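You operate a simulated robot arm through the tools that you are given. There is no shell and no other tool. Be economical: measure what you need, move in short steps, check, and stop when the job is done.

You run a simulated two-armed robot. Do the job below in one go: nothing can be reset, and whatever is moved stays where it is left.

JOB
Screw the lid back on the jar with a yellow lid. Fetch the green card from the top of the blue table and set it on the top of the teal-edged table. Take the plain grey sherd labelled "57" from the top of the blue table and put it on the top of the grey table. Take the blue bag on the top of the blue table and put it away on the top of the teal-edged table. Put the brown rim arc on the top of the cream desk. Put the combed orange sherd marked "29" from the top of the brown table on top of the small grey pot there and the combed orange sherd that says "26" on the grey tile. Put one of the combed grey sherds from the bare end of the grey table on the green tile. Put the blue paper ball from the top of the grey table on the top shelf of the blue rack. Stack the plain beige sherd that says "72" from the top of the grey table on top of the plain beige sherd that says "95". Stack the small carton that says "75" from the top of the orange-edged table on top of the small carton labelled "62". The order is free. Set down upright: blue bag.

The check looks at the end state, three seconds after you hand in, the way a careful person would. Anything else that was tipped, shoved, dropped, spilled or broken makes it a failure. Lids that push on must go on centred and level and be pressed home; caps that screw on are set level and turned clockwise until they are tight.

ROBOT AND FRAMES
Two 6-joint arms with fingered hands on one trunk, on a base that drives. Base frame: it is fixed to the floor where the robot stands at the start and does not move with it; the origin is under the middle of the robot, x ahead of it, y to its left, z up. Lengths are in m, angles in degrees, forces in N, time in s.
The left shoulder is at the start at [0.05, 0.17, 1.01], the right one opposite. With the tool pointing down near the work surface each hand reaches from about 0.5 to 0.78 m from the robot's upright axis, wherever it stands, measured 20 degrees to its own side. Places, roughly: blue bag [1, -1, 0.75]; brown rim arc (11x4x3 cm) [0.7, -0.9, 0.7]; combed grey sherd [1, -3.75, 0.75]; combed orange sherd [0.75, -1.25, 0.75]; green card [1, 0.25, 0.75]; green tile (9x9x2 cm) [1.2, -4.2, 0.7]; grey tile (9x9x2 cm) [0.9, -1.8, 0.7]; jar with a yellow lid (8x8x11 cm) [0.7, -0.2, 0.8]; paper ball [1, -4, 0.75]; plain beige sherd [0.75, -5, 0.75]; plain grey sherd [0.75, -0.75, 0.75]; small carton [1.75, -6, 0.75]; small grey pot (10x10x12 cm) [1, -2, 0.8]; top of the cream desk [4.2, -0.8, 0.7]; top of the grey table [0.9, -4.7, 0.7]; top of the teal-edged table [1.6, -4.7, 0.7]; top shelf of the blue rack [-1.1, -2.1, 1.4]. Payload 3.5 kg a hand.
The TCP of each hand is the grasp point between the finger pads, 0.026 m short of the fingertips. In the tool frame z runs along the fingers and y along their closing line. The gripper opens to 0.132 m. The gripper's body begins 0.073 m behind the TCP. The gripper is a hand of 3 fingers: y runs from the thumb to the fingers, the wrist lies at [0, 0, -0.234] in the tool frame, and closing takes about 1.5 s.
Orientation is that of the tool frame in the base frame, as [roll, pitch, yaw] about the fixed x, y, z axes, in that order (R = Rz(yaw) Ry(pitch) Rx(roll)). With the fingers straight down and closing along the base's y, the tool's x points along the base's -x, its y along +y and its z along -z.

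CONTROLS
- The arms move only by the tool arm_command. It takes "left_targets", "right_targets" or both (then of equal length, played together; a hand with none holds still); each is a list of rows, each an object of numbers (a shift or turn left out is 0, a gripper value left out holds the last): "dx", "dy", "dz": the shift along the base's x, y, z in units of 200 mm (1.0 is 200 mm); "ax", "ay", "az": the turn, a rotation vector about the base's x, y, z in units of 90 degrees (1.0 is 90 degrees). In form: [{"dx": .., "dy": .., "dz": .., "ax": .., "ay": .., "az": ..}, ...]. A call has 1 to 12 rows; each row is the pose to reach, as a shift and turn from the pose commanded when the call began. "left_claw" and "right_claw" are, for a hand that has rows, the finger opening in mm, from 0 to 132, set as the call begins (left out, the last holds). A call with a number of a shift or a turn outside -1 to 1 is refused whole. Rows are played at 5 a second. More than 0.05 m and 8.6 degrees between two rows, or a gripper value outside its range, and nothing of the call is played. Where a pose cannot be reached the arm comes as near as it can. A force on the tool above 40 N (or 10 N above the force at the start of the call, whichever is more), or a blocked arm, ends the call early, and 0.2 s more pass. Each finger travels about 0.153 m/s and halts on what it meets, pressing with about 24 N; the grip force reading is that of the motor and also rises with nothing between the fingers. The clock runs only during rows and for 0.2 s after the last one: add rows that repeat a pose to give the fingers time. It gives the time, the measured TCP pose, the force on the tool (base axes), the opening and the grip force at its end, in the units of the frame above (readings bear some noise), with the torque about the TCP (base axes, N m) and any sound that the robot's microphone picked up.
- Cameras (640 x 400 px; columns grow to the right, rows downward): "scene" is now at [0.055, -0.0325, 1.6147]; the picture's right is [-0.44, -0.90, 0.00], its down [-0.62, 0.30, -0.73] and it looks along [0.65, -0.32, -0.69] (base axes); focal length 269 px, centre (320, 200). "left" rides on the left gripper at [-0.062, 0.003, -0.092] in its tool frame; the picture's right is [-0.05, -1.00, 0.00], its down [0.83, -0.04, -0.56] and it looks along [0.55, -0.03, 0.83] (tool axes); focal length 230 px, centre (320, 200). "right" rides on the right gripper at [0.062, 0.003, -0.092] in its tool frame; the picture's right is [-0.05, 1.00, 0.00], its down [-0.83, -0.04, -0.56] and it looks along [-0.55, -0.03, 0.83] (tool axes); focal length 230 px, centre (320, 200). There is no depth. A picture from a camera that has moved, and an enlarged one, comes with that camera's place and axes in the base frame and with its lens. The place of the scene camera against the robot may be out by one fixed shift of up to 0.025 m in any direction.
- capture(camera): a new picture of that camera. It takes no simulated time.
- slide_trunk(by): slides the trunk up (or, below 0, down) by that many m; the arms and the scene camera ride with it, the base frame stays. It gives what a move gives, with no picture.
- roll_base(legs): drives the robot by 1 to 6 legs, each [ahead, left, turn to the left] in m, m and degrees, along the robot's own axes; the way and the turn of a leg run together, so that a leg with both is an arc; at most 1.5 m and 180 degrees a leg. The arms and the cameras ride along, it lands a little off, and it stops where it bumps. It gives what a move gives.
- curl_fingers(finger1, finger2, thumb_bend, hand): sets how far each is bent, from 0 (flat) to 1 (curled in); at 0.3 the hand is open as for a grip, at 0.7 the pads meet at the TCP. One left out holds its place. A second passes; each finger stops where it meets its share of the squeeze, and holds until it gets a number again. A gripper value or a shape takes the hand back. It gives what a move gives, with no picture; readings hold the bend of each and the force on the fingers (four entries, about 0 where the hand has none), thumb and palm.
- set_grasp(shape, hand): the hand has 3 fingers and takes this shape, open, in about a second: jaw (thumb against the fingers, like two jaws); tri (thumb and two fingers); tip (a fingertip pinch); poke (one finger out to press); point (the index stretched); flat (the hand flat); cup (the hand cupped); fist (a fist). The gripper value then closes the fingers along that shape, each until it touches; the sizes above hold for jaw. It gives what a move gives, with no picture.
- pan_tilt(pan, tilt): turns the head with the scene camera to pan (to the left, within 86 degrees either way) and tilt (down, from -29 to 69), counted from straight ahead of the robot. It gives what a move gives.
- close_up(camera, box): a new picture of the part [left, top, right, bottom] of that camera's present view, enlarged. It takes no simulated time.
- job_done(): hands the job in; it is judged then, once.

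Work in short steps. Places have to be worked out from the pictures, the camera data and where the tool is seen: move nearer, look again, correct. Check each grasp and each placing, and mend what went wrong. You have 535 turns and 320 pictures in all, those below and enlarged ones among them. Open the grippers and draw the arms clear of the work before you hand the job in, unless the task says otherwise.

The tools are called after "Emit:" as a command line: name --argument value ..., lists and objects as JSON in quotes. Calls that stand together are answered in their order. arm_command: Moves the arms, as the interface text tells. Its arguments: {"type":"object","properties":{"left_targets":{"type":"array","items":{"type":"object","properties":{"dx":{"type":"number"},"dy":{"type":"number"},"dz":{"type":"number"},"ax":{"type":"number"},"ay":{"type":"number"},"az":{"type":"number"}}}},"left_claw":{"type":"number"},"right_targets":{"type":"array","items":{"type":"object","properties":{"dx":{"type":"number"},"dy":{"type":"number"},"dz":{"type":"number"},"ax":{"type":"number"},"ay":{"type":"number"},"az":{"type":"number"}}}},"right_claw":{"type":"number"}},"required":[]} The other tools are called the same way: slide_trunk (by) slides the trunk up or down; set_grasp (shape, hand) gives the hand a shape; curl_fingers (finger1, finger2, thumb_bend, hand) moves the fingers one by one; roll_base (legs) drives the base; pan_tilt (pan, tilt) turns the head that bears the scene camera; capture (camera) takes a picture; close_up (camera, box) takes an enlarged picture of a part of a camera's view; job_done () hands the job in.

At the start:

```text
t: 0.0
left_tcp_pos: [0.6688, 0.0212, 0.9799]
left_orientation: [179.9, 0.1, 180.0]
left_wrist_force: [-0.3, -0.8, 0.2]
left_moment: [0.0, 0.01, -0.02]
left_finger_gap: 0.1321
left_finger_force: 0.1
left_shape: jaw
left_bend: [0.3, 0.3, 0.3]
left_finger forces: [0.0, 0.0, 0.1, 0.0, 0.1, 0.1]
right_tcp_pos: [0.4384, -0.4416, 0.9531]
right_orientation: [180.0, -0.1, -179.9]
right_wrist_force: [0.1, -0.1, 0.2]
right_moment: [-0.04, 0.01, 0.05]
right_finger_gap: 0.1319
right_finger_force: 0.0
right_shape: jaw
right_bend: [0.3, 0.3, 0.3]
right_finger forces: [0.1, 0.0, 0.0, 0.0, 0.0, 0.0]
trunk travel left (down, up): [-0.625, 0.085]
robot x, y, heading: [-0.0062, -0.0013, -0.0]
head pan, tilt: [-26.0, 43.5]
```

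scene: 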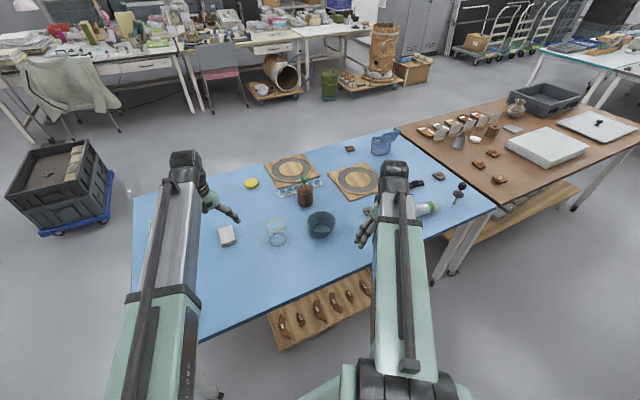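
right: 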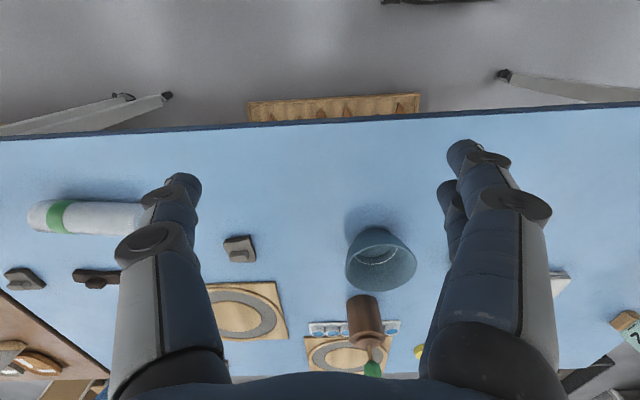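
left: 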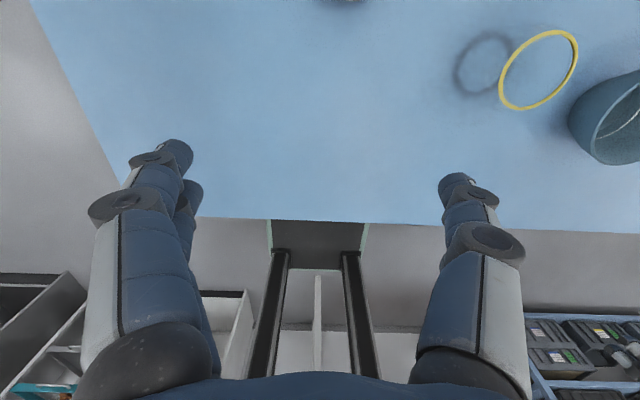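

I start by looking closer at the blue table and its surroundings from the head camera.

Emit:
close_up --camera "scene" --box '[130, 120, 330, 260]'

Emit:
close_up --camera "scene" --box '[320, 120, 520, 260]'

Emit:
close_up --camera "scene" --box '[390, 70, 640, 200]'

```text
2.86 times, centred on (230, 190) of scene
camera zoom: at [0.055, -0.0325, 1.6147], right [-0.44, -0.9, 0.0], down [-0.62, 0.3, -0.73], along [0.65, -0.32, -0.69], focal length 769 px, centre (577, 229)
```

zoom: 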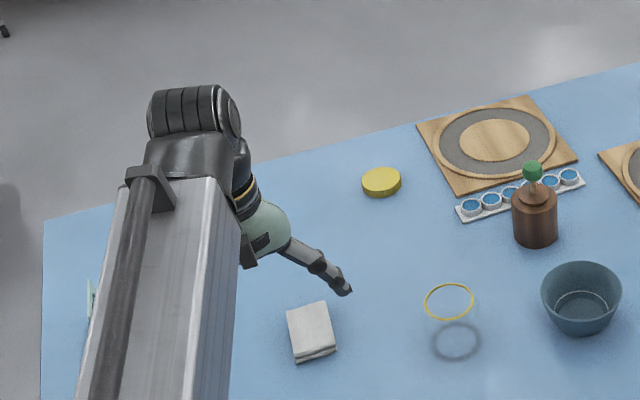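

```text
2.86 times, centred on (420, 190) of scene
camera zoom: at [0.055, -0.0325, 1.6147], right [-0.44, -0.9, 0.0], down [-0.62, 0.3, -0.73], along [0.65, -0.32, -0.69], focal length 769 px, centre (34, 229)
```

zoom: 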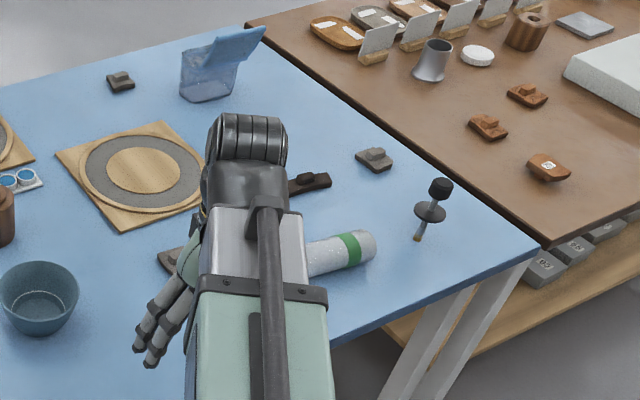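

```text
2.56 times, centred on (515, 135) of scene
camera zoom: at [0.055, -0.0325, 1.6147], right [-0.44, -0.9, 0.0], down [-0.62, 0.3, -0.73], along [0.65, -0.32, -0.69], focal length 689 px, centre (-179, 366)
```

zoom: 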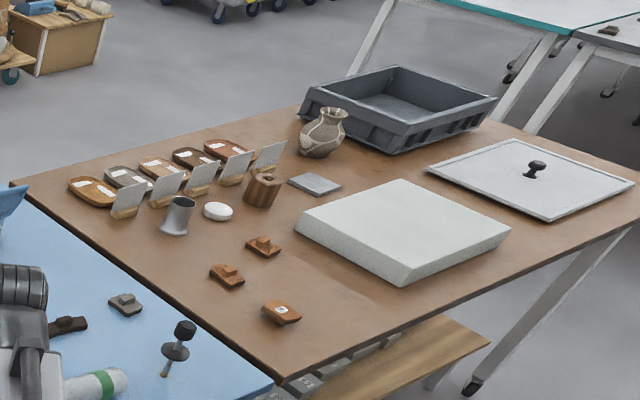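

The jar (glass with a yellow thread ring) is near (0.76,-0.18) and its lid near (1.16,-0.18). I look around to learn the layout.

Emit:
pan_tilt --pan -70 --tilt 25

Emit:
capture --camera "scene"

Emit:
pan_tilt --pan 10 --tilt 40

Emit:
capture --camera "scene"

Emit:
pan_tilt --pan 0 --tilt 69

Emit:
capture --camera "scene"

```text
t: 1.1
left_tcp_pos: [0.6695, 0.0221, 0.9794]
left_orientation: [-179.9, 0.0, -179.9]
left_wrist_force: [-0.5, -0.5, 0.2]
left_moment: [-0.03, 0.02, 0.01]
left_finger_gap: 0.1318
left_finger_force: 0.1
left_shape: jaw
left_bend: [0.3, 0.3, 0.3]
left_finger forces: [0.0, 0.0, 0.1, 0.1, 0.0, 0.1]
right_tcp_pos: [0.4388, -0.4407, 0.9532]
right_orientation: [180.0, 0.0, 180.0]
right_wrist_force: [0.6, 0.7, -0.7]
right_moment: [0.0, 0.01, 0.0]
right_finger_gap: 0.1319
right_finger_force: 0.1
right_shape: jaw
right_bend: [0.3, 0.3, 0.3]
right_finger forces: [0.0, 0.1, 0.1, 0.0, 0.0, 0.1]
trunk travel left (down, up): [-0.625, 0.085]
robot x, y, heading: [-0.0024, 0.0006, -0.0]
head pan, tilt: [-70.0, 25.0]
```

```text
313 pictures are left
camera scene: at [0.0124, -0.0829, 1.6431], right [-0.94, -0.34, 0.0], down [-0.14, 0.4, -0.91], along [0.31, -0.85, -0.42], focal length 269 px, centre (320, 200)
```

scene: 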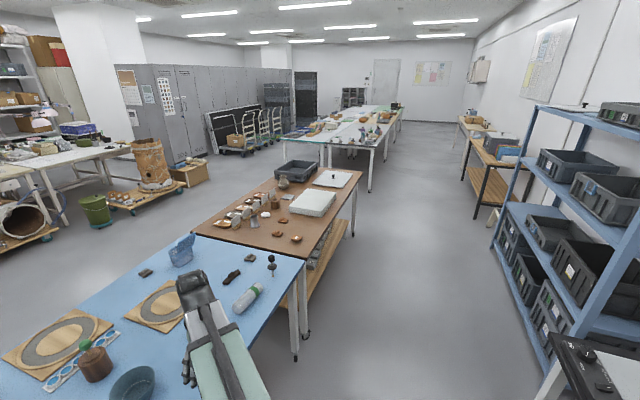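

```text
t: 2.6
left_tcp_pos: [0.6686, 0.0225, 0.9806]
left_orientation: [180.0, 0.0, 180.0]
left_wrist_force: [1.5, 0.0, 0.0]
left_moment: [0.02, 0.03, -0.01]
left_finger_gap: 0.1321
left_finger_force: 0.2
left_shape: jaw
left_bend: [0.3, 0.3, 0.3]
left_finger forces: [0.0, 0.0, 0.0, 0.0, 0.0, 0.1]
right_tcp_pos: [0.4404, -0.4422, 0.9533]
right_orientation: [180.0, 0.1, 180.0]
right_wrist_force: [0.6, -0.5, 0.8]
right_moment: [-0.02, 0.03, 0.03]
right_finger_gap: 0.132
right_finger_force: 0.0
right_shape: jaw
right_bend: [0.3, 0.3, 0.3]
right_finger forces: [0.0, 0.1, 0.0, 0.0, 0.0, 0.0]
trunk travel left (down, up): [-0.625, 0.085]
robot x, y, heading: [0.002, -0.003, 0.0]
head pan, tilt: [10.0, 40.0]
```

```text
312 pictures are left
camera scene: at [0.0646, 0.0184, 1.6198], right [0.17, -0.98, 0.0], down [-0.63, -0.11, -0.77], along [0.75, 0.13, -0.64], focal length 269 px, centre (320, 200)
```

scene: 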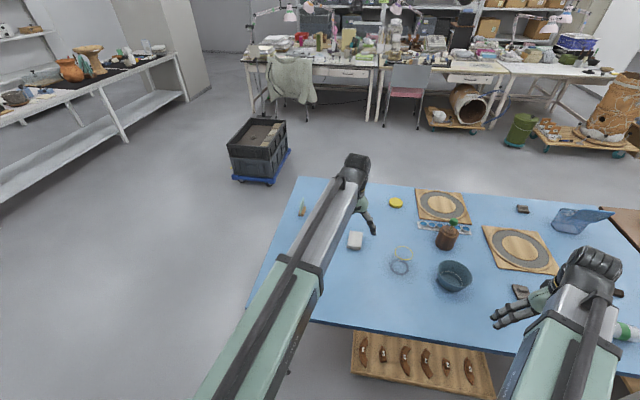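

```text
t: 3.6
left_tcp_pos: [0.6689, 0.0223, 0.9804]
left_orientation: [180.0, 0.0, -179.8]
left_wrist_force: [-0.1, 0.5, 0.6]
left_moment: [0.0, -0.01, -0.02]
left_finger_gap: 0.1319
left_finger_force: 0.1
left_shape: jaw
left_bend: [0.3, 0.3, 0.3]
left_finger forces: [0.1, 0.1, 0.0, 0.0, 0.0, 0.0]
right_tcp_pos: [0.4397, -0.4427, 0.9537]
right_orientation: [-180.0, 0.0, 180.0]
right_wrist_force: [-0.3, 0.7, 0.1]
right_moment: [-0.04, -0.04, -0.01]
right_finger_gap: 0.1321
right_finger_force: 0.0
right_shape: jaw
right_bend: [0.3, 0.3, 0.3]
right_finger forces: [0.0, 0.0, 0.1, 0.0, 0.1, 0.1]
trunk travel left (down, up): [-0.625, 0.085]
robot x, y, heading: [0.0008, 0.0044, -0.2]
head pan, tilt: [0.0, 68.8]
```

```text
311 pictures are left
camera scene: at [0.0368, 0.0037, 1.5837], right [0.0, -1.0, 0.0], down [-0.93, 0.0, -0.36], along [0.36, 0.0, -0.93], focal length 269 px, centre (320, 200)
```

scene: 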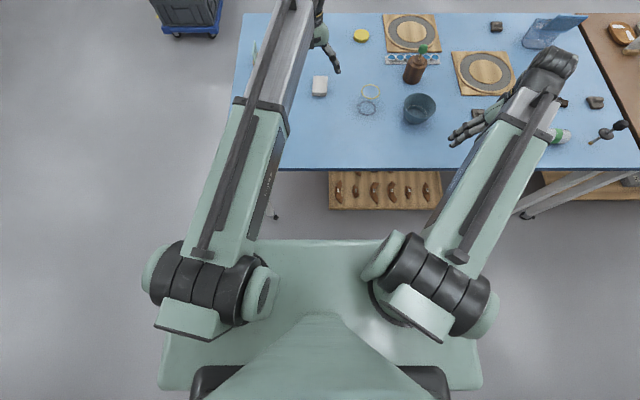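

The tables stand in a row along -y, with the blue rack behind. I drive a little toward the blue table and check the clearance with the left hand camera.

Emit:
roll_base --legs '[[0.12, 0, 0]]'

Emit:
capture --camera "left"

Emit:
capture --camera "scene"

```text
t: 4.8
left_tcp_pos: [0.7889, 0.0215, 0.9794]
left_orientation: [-179.9, -0.1, 179.9]
left_wrist_force: [1.3, 0.6, -0.3]
left_moment: [-0.04, 0.0, -0.01]
left_finger_gap: 0.1319
left_finger_force: 0.1
left_shape: jaw
left_bend: [0.3, 0.3, 0.3]
left_finger forces: [0.0, 0.1, 0.0, 0.0, 0.0, 0.1]
right_tcp_pos: [0.5578, -0.4427, 0.9529]
right_orientation: [179.9, -0.1, 179.8]
right_wrist_force: [-0.2, 0.3, -0.5]
right_moment: [0.04, 0.02, 0.01]
right_finger_gap: 0.1318
right_finger_force: 0.0
right_shape: jaw
right_bend: [0.3, 0.3, 0.3]
right_finger forces: [0.1, 0.0, 0.1, 0.0, 0.0, 0.1]
trunk travel left (down, up): [-0.625, 0.085]
robot x, y, heading: [0.1201, -0.0008, -0.3]
head pan, tilt: [0.0, 68.8]
```

```text
310 pictures are left
camera left: at [0.8506, 0.0233, 1.0719], right [0.05, -1.0, 0.0], down [-0.83, -0.04, 0.56], along [-0.56, -0.03, -0.83], focal length 230 px, centre (320, 200)
```

left: 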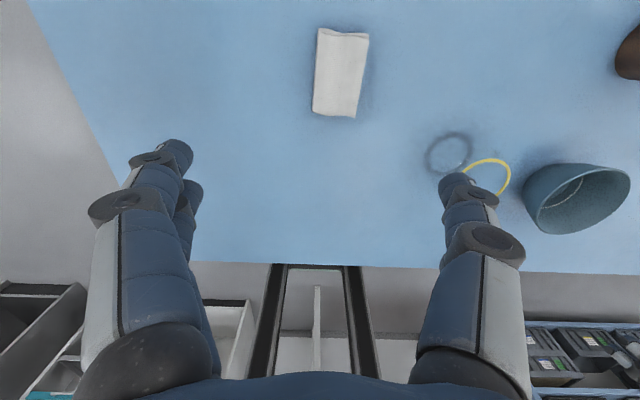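

```text
309 pictures are left
camera scene: at [0.1569, 0.0035, 1.5836], right [0.0, -1.0, 0.0], down [-0.93, 0.0, -0.36], along [0.36, 0.0, -0.93], focal length 269 px, centre (320, 200)
```

scene: 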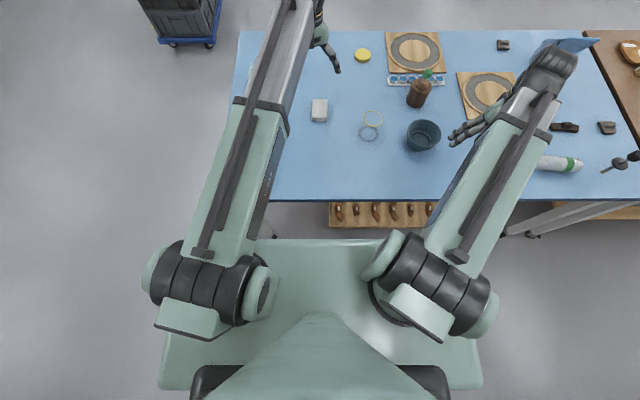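

Clearance is fine. The lid at x≈1.16 and the card are better reached from the far side, so I drive around the table's free end.

Emit:
roll_base --legs '[[0, 0.85, 0], [1.2, 0, 0], [0.5, -0.35, 0], [0, 0, 180]]'

Emit:
pan_tilt --pan 15 --tilt 55

Emit:
capture --camera "scene"

```text
t: 17.3
left_tcp_pos: [2.3725, 0.6356, 0.9798]
left_orientation: [179.9, 0.0, -178.2]
left_wrist_force: [-0.3, -1.7, 0.1]
left_moment: [0.02, -0.03, 0.01]
left_finger_gap: 0.1318
left_finger_force: 0.0
left_shape: jaw
left_bend: [0.3, 0.3, 0.3]
left_finger forces: [0.1, 0.1, 0.0, 0.0, 0.0, 0.0]
right_tcp_pos: [2.1588, 0.1653, 0.9539]
right_orientation: [179.9, 0.1, -178.1]
right_wrist_force: [-0.8, 0.3, 0.0]
right_moment: [0.03, -0.04, 0.0]
right_finger_gap: 0.1318
right_finger_force: 0.1
right_shape: jaw
right_bend: [0.3, 0.3, 0.3]
right_finger forces: [0.0, 0.0, 0.0, 0.0, 0.0, 0.1]
trunk travel left (down, up): [-0.625, 0.085]
robot x, y, heading: [1.7028, 0.5902, 1.7]
head pan, tilt: [0.0, 68.8]
stopped in leg 3: the robot was blocked; the commanded pose is now the measured one
```

```text
t: 18.0
left_tcp_pos: [2.3747, 0.6363, 0.981]
left_orientation: [179.9, 0.0, -178.2]
left_wrist_force: [0.6, -0.3, 0.1]
left_moment: [0.0, 0.01, -0.01]
left_finger_gap: 0.1319
left_finger_force: 0.1
left_shape: jaw
left_bend: [0.3, 0.3, 0.3]
left_finger forces: [0.1, 0.1, 0.1, 0.0, 0.0, 0.0]
right_tcp_pos: [2.1599, 0.167, 0.954]
right_orientation: [-180.0, 0.0, -178.2]
right_wrist_force: [0.4, 0.2, 0.8]
right_moment: [-0.01, 0.01, -0.03]
right_finger_gap: 0.1319
right_finger_force: 0.1
right_shape: jaw
right_bend: [0.3, 0.3, 0.3]
right_finger forces: [0.0, 0.1, 0.0, 0.0, 0.0, 0.1]
trunk travel left (down, up): [-0.625, 0.085]
robot x, y, heading: [1.7075, 0.5935, 1.6]
head pan, tilt: [15.0, 55.0]
```

```text
308 pictures are left
camera scene: at [1.7558, 0.6163, 1.5991], right [0.29, -0.96, 0.0], down [-0.78, -0.24, -0.57], along [0.55, 0.17, -0.82], focal length 269 px, centre (320, 200)
```

scene: 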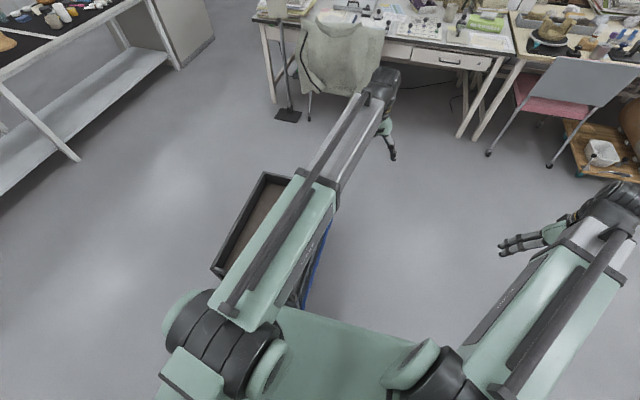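

The base touched the tote dolly. I sidestep to the right along the far edge of the table, then move out a little and turn round.

Emit:
roll_base --legs '[[-0.02, -0.15, 0], [0.2, -0.4, 0], [0, 0, 178.3]]'

Emit:
pan_tilt --pan 0 --tilt 50

Emit:
capture --camera "scene"

```text
t: 29.0
left_tcp_pos: [1.2327, 0.0204, 0.9803]
left_orientation: [-180.0, 0.0, 0.7]
left_wrist_force: [0.0, -0.8, -0.8]
left_moment: [-0.03, 0.06, -0.02]
left_finger_gap: 0.1317
left_finger_force: 0.0
left_shape: jaw
left_bend: [0.3, 0.3, 0.3]
left_finger forces: [0.0, 0.1, 0.0, 0.0, 0.0, 0.0]
right_tcp_pos: [1.459, 0.4869, 0.9531]
right_orientation: [-180.0, 0.0, 0.6]
right_wrist_force: [-0.1, 0.4, -0.2]
right_moment: [-0.01, 0.0, -0.01]
right_finger_gap: 0.1317
right_finger_force: 0.1
right_shape: jaw
right_bend: [0.3, 0.3, 0.3]
right_finger forces: [0.1, 0.0, 0.0, 0.0, 0.0, 0.1]
trunk travel left (down, up): [-0.625, 0.085]
robot x, y, heading: [1.9028, 0.0494, -179.3]
head pan, tilt: [15.0, 55.0]
```

```text
t: 29.8
left_tcp_pos: [1.2321, 0.0217, 0.9802]
left_orientation: [-179.9, 0.1, 0.6]
left_wrist_force: [-0.5, 0.5, 1.8]
left_moment: [-0.04, 0.02, 0.03]
left_finger_gap: 0.132
left_finger_force: 0.0
left_shape: jaw
left_bend: [0.3, 0.3, 0.3]
left_finger forces: [0.0, 0.0, 0.0, 0.0, 0.0, 0.0]
right_tcp_pos: [1.4587, 0.486, 0.953]
right_orientation: [180.0, 0.0, 0.6]
right_wrist_force: [0.2, -0.4, -0.5]
right_moment: [0.0, -0.02, 0.02]
right_finger_gap: 0.1318
right_finger_force: 0.1
right_shape: jaw
right_bend: [0.3, 0.3, 0.3]
right_finger forces: [0.1, 0.0, 0.0, 0.0, 0.0, 0.0]
trunk travel left (down, up): [-0.625, 0.085]
robot x, y, heading: [1.9043, 0.0513, -179.5]
head pan, tilt: [0.0, 50.0]
```

```text
307 pictures are left
camera scene: at [1.8858, 0.0535, 1.6056], right [-0.01, 1.0, 0.0], down [0.77, 0.01, -0.64], along [-0.64, -0.01, -0.77], focal length 269 px, centre (320, 200)
```

scene: 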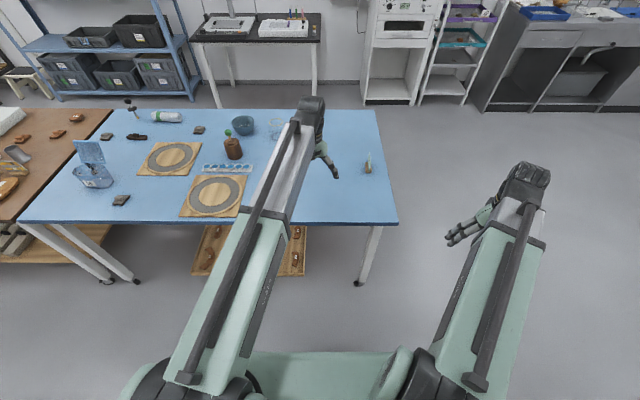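

I move ahead to about x=1.68, then look at the lid and the card.

Emit:
roll_base --legs '[[0.22, 0, -0.6]]'

Emit:
capture --camera "left"

Emit:
capture --camera "scene"

```text
t: 31.5
left_tcp_pos: [1.008, 0.0301, 0.9791]
left_orientation: [180.0, 0.0, -0.1]
left_wrist_force: [-0.1, 0.6, 0.0]
left_moment: [0.01, -0.03, -0.01]
left_finger_gap: 0.1319
left_finger_force: 0.1
left_shape: jaw
left_bend: [0.3, 0.3, 0.3]
left_finger forces: [0.0, 0.0, 0.0, 0.1, 0.0, 0.1]
right_tcp_pos: [1.2399, 0.492, 0.9532]
right_orientation: [180.0, -0.2, 0.0]
right_wrist_force: [-0.1, 0.6, -0.1]
right_moment: [0.01, -0.01, 0.0]
right_finger_gap: 0.1321
right_finger_force: 0.1
right_shape: jaw
right_bend: [0.3, 0.3, 0.3]
right_finger forces: [0.0, 0.0, 0.1, 0.0, 0.1, 0.0]
trunk travel left (down, up): [-0.625, 0.085]
robot x, y, heading: [1.6802, 0.0514, 179.7]
head pan, tilt: [0.0, 50.0]
```

```text
306 pictures are left
camera left: at [0.9474, 0.0251, 1.0723], right [-0.05, 1.0, 0.0], down [0.83, 0.04, 0.56], along [0.55, 0.03, -0.83], focal length 230 px, centre (320, 200)
```

left: 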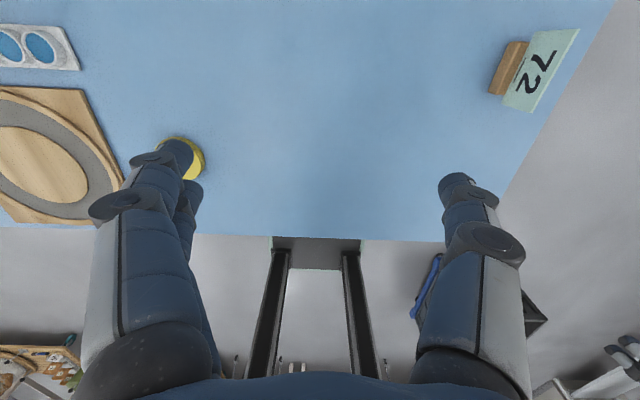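

```text
305 pictures are left
camera scene: at [1.6614, 0.0533, 1.6056], right [0.0, 1.0, 0.0], down [0.77, 0.0, -0.64], along [-0.64, 0.0, -0.77], focal length 269 px, centre (320, 200)
```

scene: 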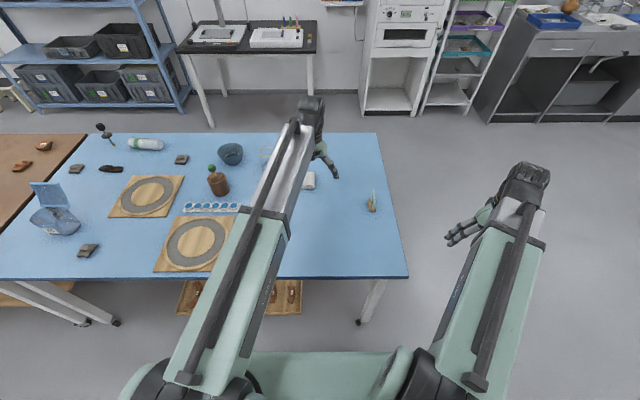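

The lid is seen near (1.11,-0.18) by the left hand. I move the left hand over toward it and lower a bit.

Emit:
arm_command --left_targets '[{"dx": 0.08, "dy": -0.2, "dz": -0.05}, {"dx": 0.16, "dy": -0.4, "dz": -0.1}, {"dx": 0.24, "dy": -0.6, "dz": -0.15}, {"dx": 0.32, "dy": -0.8, "dz": -0.25}, {"dx": 0.4, "dy": -1.0, "dz": -0.35}]'

Emit:
capture --camera "left"

```text
t: 32.7
left_tcp_pos: [1.0874, -0.1707, 0.9093]
left_orientation: [179.9, 0.0, -0.2]
left_wrist_force: [0.0, -0.1, 0.4]
left_moment: [-0.02, -0.01, -0.03]
left_finger_gap: 0.132
left_finger_force: 0.1
left_shape: jaw
left_bend: [0.3, 0.3, 0.3]
left_finger forces: [0.0, 0.0, 0.1, 0.0, 0.0, 0.0]
right_tcp_pos: [1.2428, 0.4919, 0.9539]
right_orientation: [-179.9, 0.0, -0.2]
right_wrist_force: [-0.6, 0.0, 0.2]
right_moment: [-0.03, 0.01, 0.01]
right_finger_gap: 0.1317
right_finger_force: 0.0
right_shape: jaw
right_bend: [0.3, 0.3, 0.3]
right_finger forces: [0.0, 0.1, 0.0, 0.0, 0.0, 0.0]
trunk travel left (down, up): [-0.625, 0.085]
robot x, y, heading: [1.6797, 0.0482, 180.0]
head pan, tilt: [0.0, 50.0]
```

```text
304 pictures are left
camera left: at [1.0272, -0.1753, 1.0025], right [-0.05, 1.0, 0.0], down [0.83, 0.04, 0.55], along [0.55, 0.03, -0.83], focal length 230 px, centre (320, 200)
```

left: 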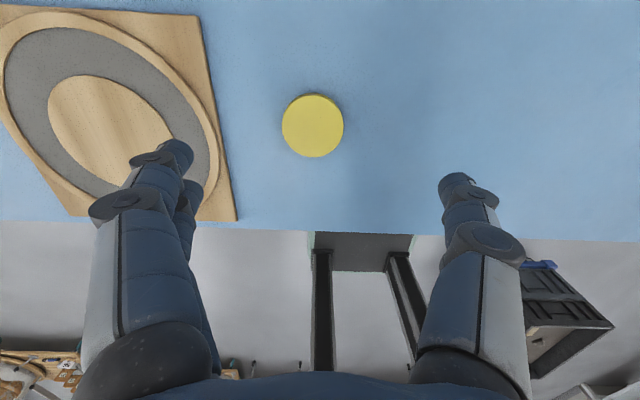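

The lid centre works out at about (1.107,-0.178), top near z 0.715. I centre over it and come down to z≈0.79, then look.

Emit:
arm_command --left_targets '[{"dx": 0.05, "dy": -0.02, "dz": -0.2}, {"dx": 0.1, "dy": -0.035, "dz": -0.4}, {"dx": 0.1, "dy": -0.035, "dz": -0.6}]'

Emit:
capture --camera "left"

```text
t: 33.5
left_tcp_pos: [1.1089, -0.1795, 0.7901]
left_orientation: [-179.9, 0.1, -0.2]
left_wrist_force: [-0.9, 0.3, 0.4]
left_moment: [-0.01, -0.01, 0.0]
left_finger_gap: 0.1319
left_finger_force: 0.0
left_shape: jaw
left_bend: [0.3, 0.3, 0.3]
left_finger forces: [0.0, 0.0, 0.0, 0.1, 0.0, 0.1]
right_tcp_pos: [1.2408, 0.4912, 0.9527]
right_orientation: [-180.0, 0.0, 0.0]
right_wrist_force: [-1.2, -0.8, -0.7]
right_moment: [-0.01, 0.02, 0.02]
right_finger_gap: 0.132
right_finger_force: 0.0
right_shape: jaw
right_bend: [0.3, 0.3, 0.3]
right_finger forces: [0.0, 0.0, 0.0, 0.1, 0.0, 0.0]
trunk travel left (down, up): [-0.625, 0.085]
robot x, y, heading: [1.6797, 0.0517, 179.7]
head pan, tilt: [0.0, 50.0]
```

```text
303 pictures are left
camera left: at [1.0489, -0.1834, 0.8838], right [-0.05, 1.0, 0.0], down [0.83, 0.04, 0.55], along [0.55, 0.03, -0.83], focal length 230 px, centre (320, 200)
```

left: 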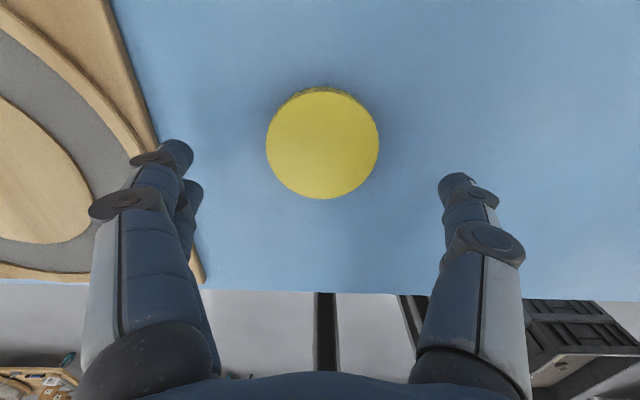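

The lid's size change between pictures puts its top at about z 0.73–0.75. I descend slowly around it, relying on the force stop if the fingertips meet the table.

Emit:
arm_command --left_targets '[{"dx": -0.03, "dz": -0.1}, {"dx": -0.03, "dz": -0.15}, {"dx": -0.03, "dz": -0.18}, {"dx": -0.03, "dz": -0.21}]'

Emit:
capture --camera "left"

```text
t: 34.3
left_tcp_pos: [1.1034, -0.18, 0.7634]
left_orientation: [179.8, 0.4, 0.0]
left_wrist_force: [8.4, 0.5, 27.0]
left_moment: [-0.02, -0.21, 0.04]
left_finger_gap: 0.1316
left_finger_force: 0.1
left_shape: jaw
left_bend: [0.3, 0.3, 0.29]
left_finger forces: [5.5, 7.8, 0.0, 0.0, 12.9, 0.0]
right_tcp_pos: [1.2412, 0.4934, 0.9539]
right_orientation: [180.0, 0.1, -0.2]
right_wrist_force: [-0.7, 0.6, -0.2]
right_moment: [0.0, -0.02, 0.04]
right_finger_gap: 0.1319
right_finger_force: 0.0
right_shape: jaw
right_bend: [0.3, 0.3, 0.3]
right_finger forces: [0.0, 0.0, 0.0, 0.0, 0.0, 0.1]
trunk travel left (down, up): [-0.625, 0.085]
robot x, y, heading: [1.6781, 0.0465, 179.9]
head pan, tilt: [0.0, 50.0]
stopped in row 3 (left hand): the force on the tool passed its limit at 48 N (the readings are from after the stop); the commanded pose is now the measured one
```

```text
302 pictures are left
camera left: at [1.0431, -0.1831, 0.8562], right [-0.05, 1.0, 0.0], down [0.84, 0.04, 0.55], along [0.55, 0.03, -0.84], focal length 230 px, centre (320, 200)
```

left: 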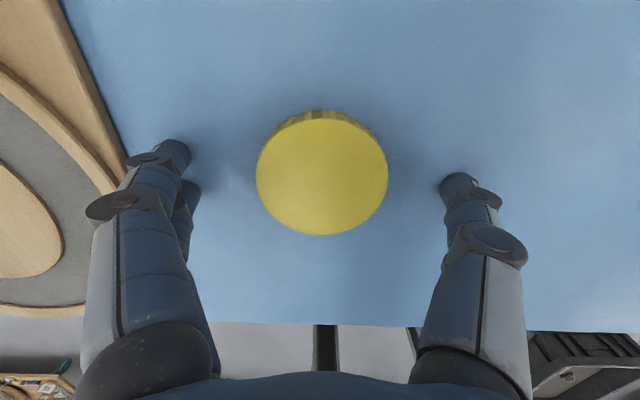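

Contact puts the blue table top at about z 0.737, and the lid at (1.093,-0.18) with its top near 0.757. I lift slightly, shift 1 cm and close on the lid.

Emit:
arm_command --left_targets '[{"dz": 0.03}, {"dx": -0.05, "dz": 0.025}, {"dx": -0.05, "dz": 0.025}]'

Emit:
arm_command --left_targets '[{}, {}, {}, {}, {}, {}, {}]' --left_claw 30

Emit:
capture --camera "left"

```text
t: 35.1
left_tcp_pos: [1.0907, -0.1808, 0.7653]
left_orientation: [179.8, 0.3, -0.2]
left_wrist_force: [1.1, -1.1, 1.5]
left_moment: [0.02, -0.02, 0.03]
left_finger_gap: 0.1323
left_finger_force: 0.1
left_shape: jaw
left_bend: [0.3, 0.29, 0.3]
left_finger forces: [0.5, 0.6, 0.1, 0.0, 0.8, 0.0]
right_tcp_pos: [1.2404, 0.4934, 0.953]
right_orientation: [180.0, 0.0, 0.0]
right_wrist_force: [-0.4, 0.1, -1.0]
right_moment: [0.01, -0.04, 0.0]
right_finger_gap: 0.132
right_finger_force: 0.0
right_shape: jaw
right_bend: [0.3, 0.3, 0.3]
right_finger forces: [0.1, 0.0, 0.1, 0.0, 0.1, 0.0]
trunk travel left (down, up): [-0.625, 0.085]
robot x, y, heading: [1.6765, 0.0498, 179.8]
head pan, tilt: [0.0, 50.0]
```

```text
t: 36.7
left_tcp_pos: [1.0931, -0.1792, 0.7671]
left_orientation: [179.9, 0.6, -0.1]
left_wrist_force: [-3.6, 5.4, 23.8]
left_moment: [0.44, -0.04, -0.04]
left_finger_gap: 0.0571
left_finger_force: 24.4
left_shape: jaw
left_bend: [0.75, 0.75, 0.7]
left_finger forces: [8.5, 22.3, 0.0, 0.0, 34.3, 0.0]
right_tcp_pos: [1.2416, 0.4928, 0.9552]
right_orientation: [179.9, 0.1, -0.1]
right_wrist_force: [0.8, 0.0, 0.5]
right_moment: [0.0, 0.02, -0.01]
right_finger_gap: 0.1319
right_finger_force: 0.1
right_shape: jaw
right_bend: [0.3, 0.3, 0.3]
right_finger forces: [0.0, 0.0, 0.0, 0.1, 0.0, 0.0]
trunk travel left (down, up): [-0.625, 0.085]
robot x, y, heading: [1.6787, 0.0487, 179.7]
head pan, tilt: [0.0, 50.0]
```

```text
301 pictures are left
camera left: at [1.0326, -0.1834, 0.8594], right [-0.05, 1.0, 0.0], down [0.84, 0.04, 0.55], along [0.55, 0.03, -0.84], focal length 230 px, centre (320, 200)
```

left: 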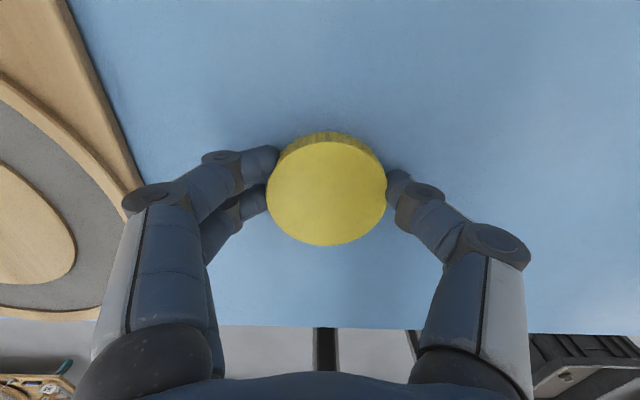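

The fingers hold the lid at its rim. I lift it a few centimetres and check.

Emit:
arm_command --left_targets '[{"dz": 0.1}, {"dz": 0.25}, {"dz": 0.5}]'

Emit:
capture --camera "left"

```text
t: 37.5
left_tcp_pos: [1.0937, -0.1818, 0.8683]
left_orientation: [180.0, 0.4, -0.1]
left_wrist_force: [-1.0, -0.3, 0.0]
left_moment: [-0.01, 0.01, -0.01]
left_finger_gap: 0.0562
left_finger_force: 23.8
left_shape: jaw
left_bend: [0.74, 0.74, 0.7]
left_finger forces: [10.3, 12.4, 0.0, 0.1, 22.8, 0.0]
right_tcp_pos: [1.2414, 0.4915, 0.954]
right_orientation: [180.0, -0.1, -0.2]
right_wrist_force: [-0.4, 0.2, 0.5]
right_moment: [-0.01, -0.05, 0.0]
right_finger_gap: 0.1318
right_finger_force: 0.0
right_shape: jaw
right_bend: [0.3, 0.3, 0.3]
right_finger forces: [0.0, 0.0, 0.0, 0.1, 0.0, 0.0]
trunk travel left (down, up): [-0.625, 0.085]
robot x, y, heading: [1.6797, 0.0484, 179.9]
head pan, tilt: [0.0, 50.0]
```

```text
300 pictures are left
camera left: at [1.0336, -0.1848, 0.9599], right [-0.05, 1.0, 0.0], down [0.83, 0.04, 0.55], along [0.55, 0.03, -0.84], focal length 230 px, centre (320, 200)
```

left: 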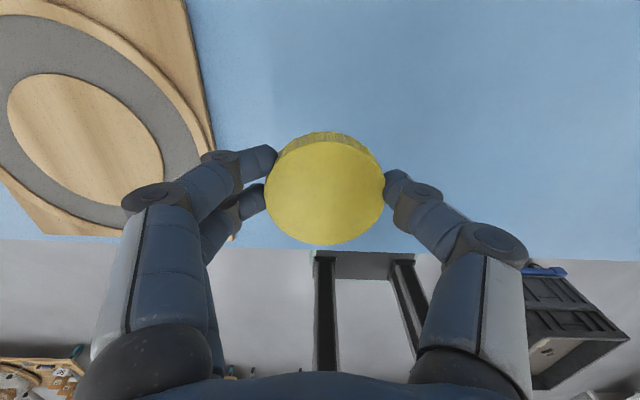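

The lid is held well. I raise it, then drive back around the table end (turned sideways for clearance at the tote) to the jar's side.

Emit:
arm_command --left_targets '[{"dz": 0.25}, {"dz": 0.5}, {"dz": 0.6}]'

Emit:
roll_base --legs '[[-0.14, 0, 0], [0, 0, -90], [0.3, 0.12, 0], [0.65, 0, 0], [0, 1.5, 0], [0, 0.25, 0]]'

```text
t: 38.3
left_tcp_pos: [1.0926, -0.1813, 0.9863]
left_orientation: [179.9, 0.4, -0.1]
left_wrist_force: [-0.3, 0.8, -0.5]
left_moment: [0.02, -0.02, 0.01]
left_finger_gap: 0.0565
left_finger_force: 24.2
left_shape: jaw
left_bend: [0.74, 0.74, 0.7]
left_finger forces: [10.2, 12.5, 0.0, 0.0, 22.8, 0.1]
right_tcp_pos: [1.2412, 0.4932, 0.9551]
right_orientation: [180.0, 0.0, -0.2]
right_wrist_force: [-0.2, 0.2, 0.2]
right_moment: [-0.01, 0.03, -0.01]
right_finger_gap: 0.1319
right_finger_force: 0.0
right_shape: jaw
right_bend: [0.3, 0.3, 0.3]
right_finger forces: [0.1, 0.1, 0.0, 0.0, 0.0, 0.0]
trunk travel left (down, up): [-0.625, 0.085]
robot x, y, heading: [1.6759, 0.0513, 179.8]
head pan, tilt: [0.0, 50.0]
```

```text
t: 56.9
left_tcp_pos: [-0.2707, 1.5981, 0.9848]
left_orientation: [180.0, 0.4, -90.5]
left_wrist_force: [0.3, 0.2, 0.1]
left_moment: [-0.03, -0.03, -0.02]
left_finger_gap: 0.0561
left_finger_force: 24.1
left_shape: jaw
left_bend: [0.74, 0.74, 0.7]
left_finger forces: [10.2, 12.4, 0.0, 0.0, 22.7, 0.0]
right_tcp_pos: [0.4003, 1.4456, 0.9543]
right_orientation: [180.0, 0.0, -90.5]
right_wrist_force: [0.2, -0.1, -0.4]
right_moment: [-0.03, -0.01, 0.02]
right_finger_gap: 0.132
right_finger_force: 0.0
right_shape: jaw
right_bend: [0.3, 0.3, 0.3]
right_finger forces: [0.0, 0.1, 0.1, 0.0, 0.1, 0.0]
trunk travel left (down, up): [-0.625, 0.085]
robot x, y, heading: [-0.0452, 1.0132, 89.1]
head pan, tilt: [0.0, 50.0]
```

Now I turn to face the table and slide over in front of the jar.

Emit:
roll_base --legs '[[0, 0, -89.2], [0, -1.23, 0], [0.15, 0, 0]]'

Emit:
capture --camera "left"

Emit:
capture --camera "scene"

```text
t: 67.8
left_tcp_pos: [0.6767, 0.0218, 0.9839]
left_orientation: [180.0, 0.3, 179.2]
left_wrist_force: [0.1, 0.7, 0.1]
left_moment: [0.03, 0.01, -0.02]
left_finger_gap: 0.0561
left_finger_force: 24.4
left_shape: jaw
left_bend: [0.74, 0.74, 0.7]
left_finger forces: [10.1, 12.4, 0.0, 0.0, 22.6, 0.0]
right_tcp_pos: [0.5207, -0.6484, 0.9523]
right_orientation: [180.0, -0.1, 179.2]
right_wrist_force: [-0.1, -0.4, 0.7]
right_moment: [-0.01, 0.02, -0.01]
right_finger_gap: 0.1319
right_finger_force: 0.1
right_shape: jaw
right_bend: [0.3, 0.3, 0.3]
right_finger forces: [0.0, 0.0, 0.1, 0.1, 0.1, 0.0]
trunk travel left (down, up): [-0.625, 0.085]
robot x, y, heading: [0.0843, -0.2001, -0.8]
head pan, tilt: [0.0, 50.0]
```

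```text
299 pictures are left
camera left: at [0.7373, 0.023, 1.0776], right [0.04, -1.0, 0.0], down [-0.83, -0.03, 0.55], along [-0.55, -0.02, -0.83], focal length 230 px, centre (320, 200)
```

left: 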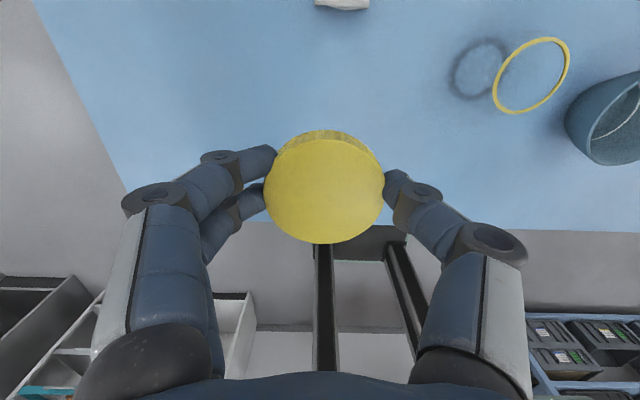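

```text
298 pictures are left
camera scene: at [0.1454, -0.1978, 1.6056], right [-0.01, -1.0, 0.0], down [-0.77, 0.01, -0.64], along [0.64, -0.01, -0.77], focal length 269 px, centre (320, 200)
```

scene: 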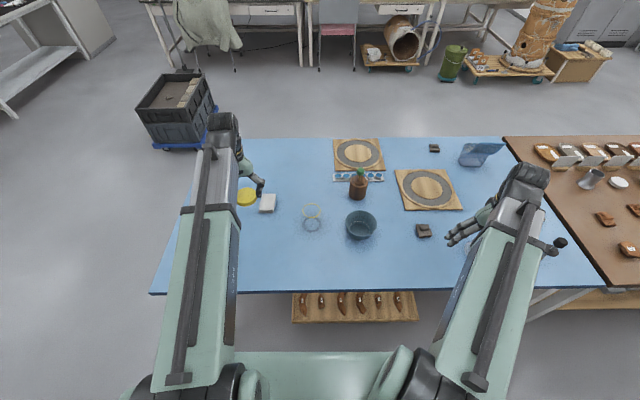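

The jar ring is near (0.73,-0.178). For holding the jar while screwing, the left hand suits better (its camera stays on top when tilted), so I set the lid down near (0.62,-0.04) and will re-pick it with the right hand.

Emit:
arm_command --left_targets '[{"dx": -0.14, "dy": -0.15, "dz": -0.1}, {"dx": -0.28, "dy": -0.3, "dz": -0.2}, {"dx": -0.28, "dy": -0.3, "dz": -0.4}, {"dx": -0.28, "dy": -0.3, "dz": -0.6}, {"dx": -0.28, "dy": -0.3, "dz": -0.8}, {"dx": -0.28, "dy": -0.3, "dz": -1.0}]'

Emit:
capture --camera "left"

```text
t: 69.2
left_tcp_pos: [0.6191, -0.0368, 0.7848]
left_orientation: [179.9, 0.3, 179.1]
left_wrist_force: [-0.3, 0.5, -0.9]
left_moment: [-0.03, 0.0, 0.03]
left_finger_gap: 0.056
left_finger_force: 23.8
left_shape: jaw
left_bend: [0.74, 0.74, 0.7]
left_finger forces: [10.2, 12.4, 0.1, 0.0, 22.5, 0.1]
right_tcp_pos: [0.5181, -0.6491, 0.9533]
right_orientation: [-179.9, 0.0, 179.3]
right_wrist_force: [-0.6, -1.3, -0.4]
right_moment: [0.0, 0.01, 0.01]
right_finger_gap: 0.1319
right_finger_force: 0.2
right_shape: jaw
right_bend: [0.3, 0.3, 0.3]
right_finger forces: [0.1, 0.1, 0.0, 0.0, 0.0, 0.1]
trunk travel left (down, up): [-0.625, 0.085]
robot x, y, heading: [0.0842, -0.1987, -1.1]
head pan, tilt: [0.0, 50.0]
```

```text
297 pictures are left
camera left: at [0.6806, -0.0354, 0.8784], right [0.04, -1.0, 0.0], down [-0.83, -0.03, 0.55], along [-0.55, -0.02, -0.84], focal length 230 px, centre (320, 200)
```

left: 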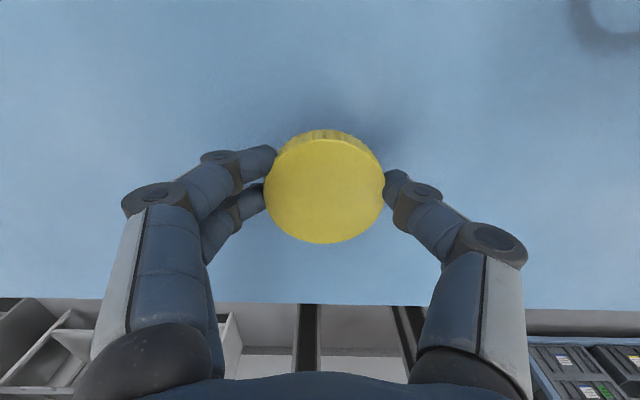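

Lower the last 1.7 cm, release the lid, and rise.

Emit:
arm_command --left_targets '[{"dz": -0.05}, {"dz": -0.07}, {"dz": -0.083}]'

Emit:
arm_command --left_targets '[{}, {}, {}, {}, {"dz": 0.1}, {"dz": 0.3}, {"dz": 0.5}]' --left_claw 132

Emit:
capture --camera "left"

```text
t: 70.0
left_tcp_pos: [0.6199, -0.0376, 0.7681]
left_orientation: [179.8, 0.4, 179.2]
left_wrist_force: [-0.1, 0.2, -1.0]
left_moment: [0.01, -0.02, -0.02]
left_finger_gap: 0.0563
left_finger_force: 24.3
left_shape: jaw
left_bend: [0.74, 0.74, 0.7]
left_finger forces: [10.1, 12.5, 0.1, 0.1, 22.4, 0.0]
right_tcp_pos: [0.5184, -0.649, 0.9542]
right_orientation: [180.0, 0.0, 179.2]
right_wrist_force: [-0.4, -0.1, -0.9]
right_moment: [0.0, 0.03, 0.01]
right_finger_gap: 0.132
right_finger_force: 0.1
right_shape: jaw
right_bend: [0.3, 0.3, 0.3]
right_finger forces: [0.0, 0.0, 0.0, 0.0, 0.0, 0.1]
trunk travel left (down, up): [-0.625, 0.085]
robot x, y, heading: [0.0843, -0.197, -0.6]
head pan, tilt: [0.0, 50.0]
```

```text
t: 71.6
left_tcp_pos: [0.6183, -0.0366, 0.8684]
left_orientation: [179.9, 0.3, 179.3]
left_wrist_force: [-0.7, 0.8, 0.4]
left_moment: [-0.02, 0.0, -0.01]
left_finger_gap: 0.1317
left_finger_force: 0.2
left_shape: jaw
left_bend: [0.3, 0.3, 0.3]
left_finger forces: [0.0, 0.0, 0.0, 0.0, 0.0, 0.1]
right_tcp_pos: [0.5187, -0.6495, 0.9538]
right_orientation: [-180.0, 0.1, 179.2]
right_wrist_force: [0.8, -0.3, 0.1]
right_moment: [0.0, 0.01, 0.0]
right_finger_gap: 0.1318
right_finger_force: 0.1
right_shape: jaw
right_bend: [0.3, 0.3, 0.3]
right_finger forces: [0.1, 0.1, 0.0, 0.0, 0.0, 0.0]
trunk travel left (down, up): [-0.625, 0.085]
robot x, y, heading: [0.085, -0.1998, -0.9]
head pan, tilt: [0.0, 50.0]
```

```text
296 pictures are left
camera left: at [0.6801, -0.0352, 0.9607], right [0.04, -1.0, 0.0], down [-0.83, -0.03, 0.55], along [-0.55, -0.02, -0.84], focal length 230 px, centre (320, 200)
```

left: 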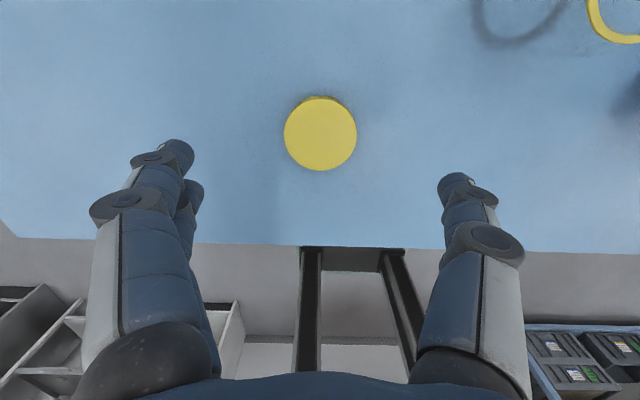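

The lid stands at (0.617,-0.037). Now I take the left hand above the jar to measure it.

Emit:
arm_command --left_targets '[{"dz": 0.25}, {"dx": 0.1, "dy": -0.2, "dz": 0.35}, {"dx": 0.25, "dy": -0.38, "dz": 0.35}, {"dx": 0.4, "dy": -0.55, "dz": 0.35}, {"dx": 0.5, "dy": -0.7, "dz": 0.35}]'

Emit:
capture --camera "left"

```text
t: 72.8
left_tcp_pos: [0.717, -0.1771, 0.9371]
left_orientation: [179.8, 0.2, 179.3]
left_wrist_force: [0.2, 1.0, -0.4]
left_moment: [-0.03, 0.01, 0.0]
left_finger_gap: 0.132
left_finger_force: 0.0
left_shape: jaw
left_bend: [0.3, 0.3, 0.3]
left_finger forces: [0.0, 0.1, 0.1, 0.0, 0.1, 0.1]
right_tcp_pos: [0.5194, -0.6482, 0.9532]
right_orientation: [180.0, 0.0, 179.2]
right_wrist_force: [0.0, 0.1, -0.4]
right_moment: [0.01, 0.0, -0.01]
right_finger_gap: 0.1318
right_finger_force: 0.0
right_shape: jaw
right_bend: [0.3, 0.3, 0.3]
right_finger forces: [0.0, 0.0, 0.0, 0.0, 0.1, 0.0]
trunk travel left (down, up): [-0.625, 0.085]
robot x, y, heading: [0.0878, -0.1981, -0.8]
head pan, tilt: [0.0, 50.0]
```

```text
295 pictures are left
camera left: at [0.7787, -0.1761, 1.0302], right [0.04, -1.0, 0.0], down [-0.83, -0.03, 0.55], along [-0.55, -0.02, -0.84], focal length 230 px, centre (320, 200)
```

left: 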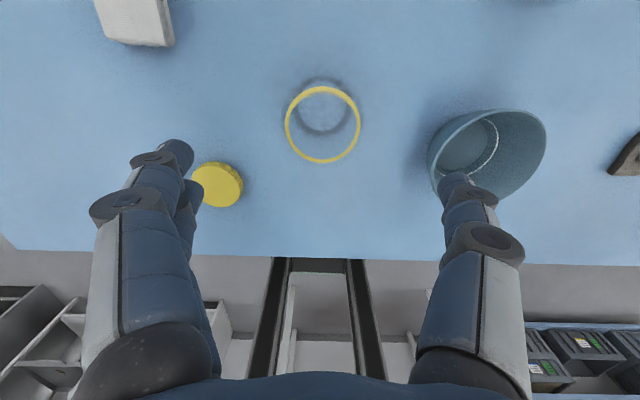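

Two views put the jar's ring at about (0.724,-0.180,0.83). I clear the left hand to the left and bring the right hand over the lid.

Emit:
arm_command --left_targets '[{"dy": 0.25}, {"dy": 0.5}, {"dy": 0.75}, {"dy": 1.0}, {"dy": 1.0}, {"dy": 1.0}]' --right_targets '[{"dy": 0.24}, {"dy": 0.48}, {"dy": 0.72}, {"dy": 0.96}, {"dx": 0.2, "dy": 1.0}, {"dx": 0.4, "dy": 1.0}]'

Emit:
arm_command --left_targets '[{"dy": 0.2}, {"dy": 0.4}]' --right_targets '[{"dy": 0.24}, {"dy": 0.45}]'

Emit:
arm_command --right_targets '[{"dy": 0.2}, {"dy": 0.4}, {"dy": 0.6}, {"dy": 0.8}, {"dy": 1.0}, {"dx": 0.1, "dy": 1.2}]'

Emit:
capture --camera "right"

```text
t: 74.2
left_tcp_pos: [0.7199, 0.0236, 0.9353]
left_orientation: [179.8, 0.3, 179.1]
left_wrist_force: [0.3, -0.7, 0.7]
left_moment: [0.0, 0.0, -0.04]
left_finger_gap: 0.1317
left_finger_force: 0.0
left_shape: jaw
left_bend: [0.3, 0.3, 0.3]
left_finger forces: [0.0, 0.0, 0.0, 0.0, 0.1, 0.0]
right_tcp_pos: [0.5983, -0.4474, 0.9535]
right_orientation: [-179.9, 0.1, 179.2]
right_wrist_force: [-1.0, -0.7, -0.6]
right_moment: [0.01, -0.01, -0.02]
right_finger_gap: 0.1319
right_finger_force: 0.0
right_shape: jaw
right_bend: [0.3, 0.3, 0.3]
right_finger forces: [0.0, 0.0, 0.1, 0.0, 0.0, 0.1]
right hand out of reach, approached as far as the arm can: row 3, 4
trunk travel left (down, up): [-0.625, 0.085]
robot x, y, heading: [0.0854, -0.2001, -0.9]
head pan, tilt: [0.0, 50.0]
```

```text
t: 74.8
left_tcp_pos: [0.7205, 0.1039, 0.9381]
left_orientation: [179.9, 0.4, 179.2]
left_wrist_force: [-0.2, -0.2, -0.5]
left_moment: [-0.03, 0.04, 0.0]
left_finger_gap: 0.1319
left_finger_force: 0.0
left_shape: jaw
left_bend: [0.3, 0.3, 0.3]
left_finger forces: [0.1, 0.0, 0.1, 0.0, 0.1, 0.0]
right_tcp_pos: [0.5968, -0.3581, 0.9526]
right_orientation: [179.9, -0.1, 179.2]
right_wrist_force: [-0.5, 0.5, -0.6]
right_moment: [0.0, -0.01, 0.0]
right_finger_gap: 0.132
right_finger_force: 0.1
right_shape: jaw
right_bend: [0.3, 0.3, 0.3]
right_finger forces: [0.0, 0.0, 0.0, 0.0, 0.0, 0.0]
trunk travel left (down, up): [-0.625, 0.085]
robot x, y, heading: [0.0859, -0.2031, -0.6]
head pan, tilt: [0.0, 50.0]
```

```text
refused: 1.2 is not a number from -1 to 1
```

```text
294 pictures are left
camera right: at [0.5362, -0.3528, 1.0448], right [0.07, 1.0, 0.0], down [0.83, -0.05, 0.56], along [0.55, -0.04, -0.83], focal length 230 px, centre (320, 200)
```

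right: 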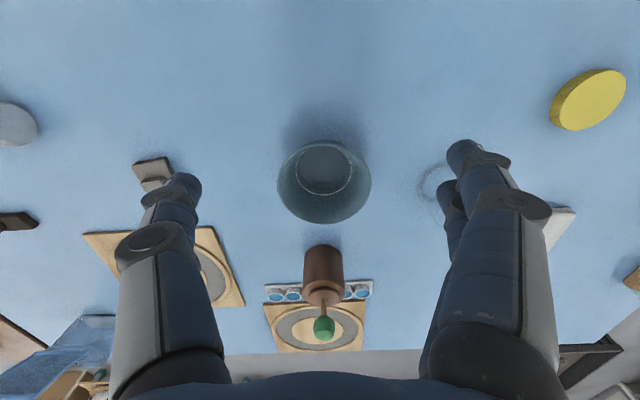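

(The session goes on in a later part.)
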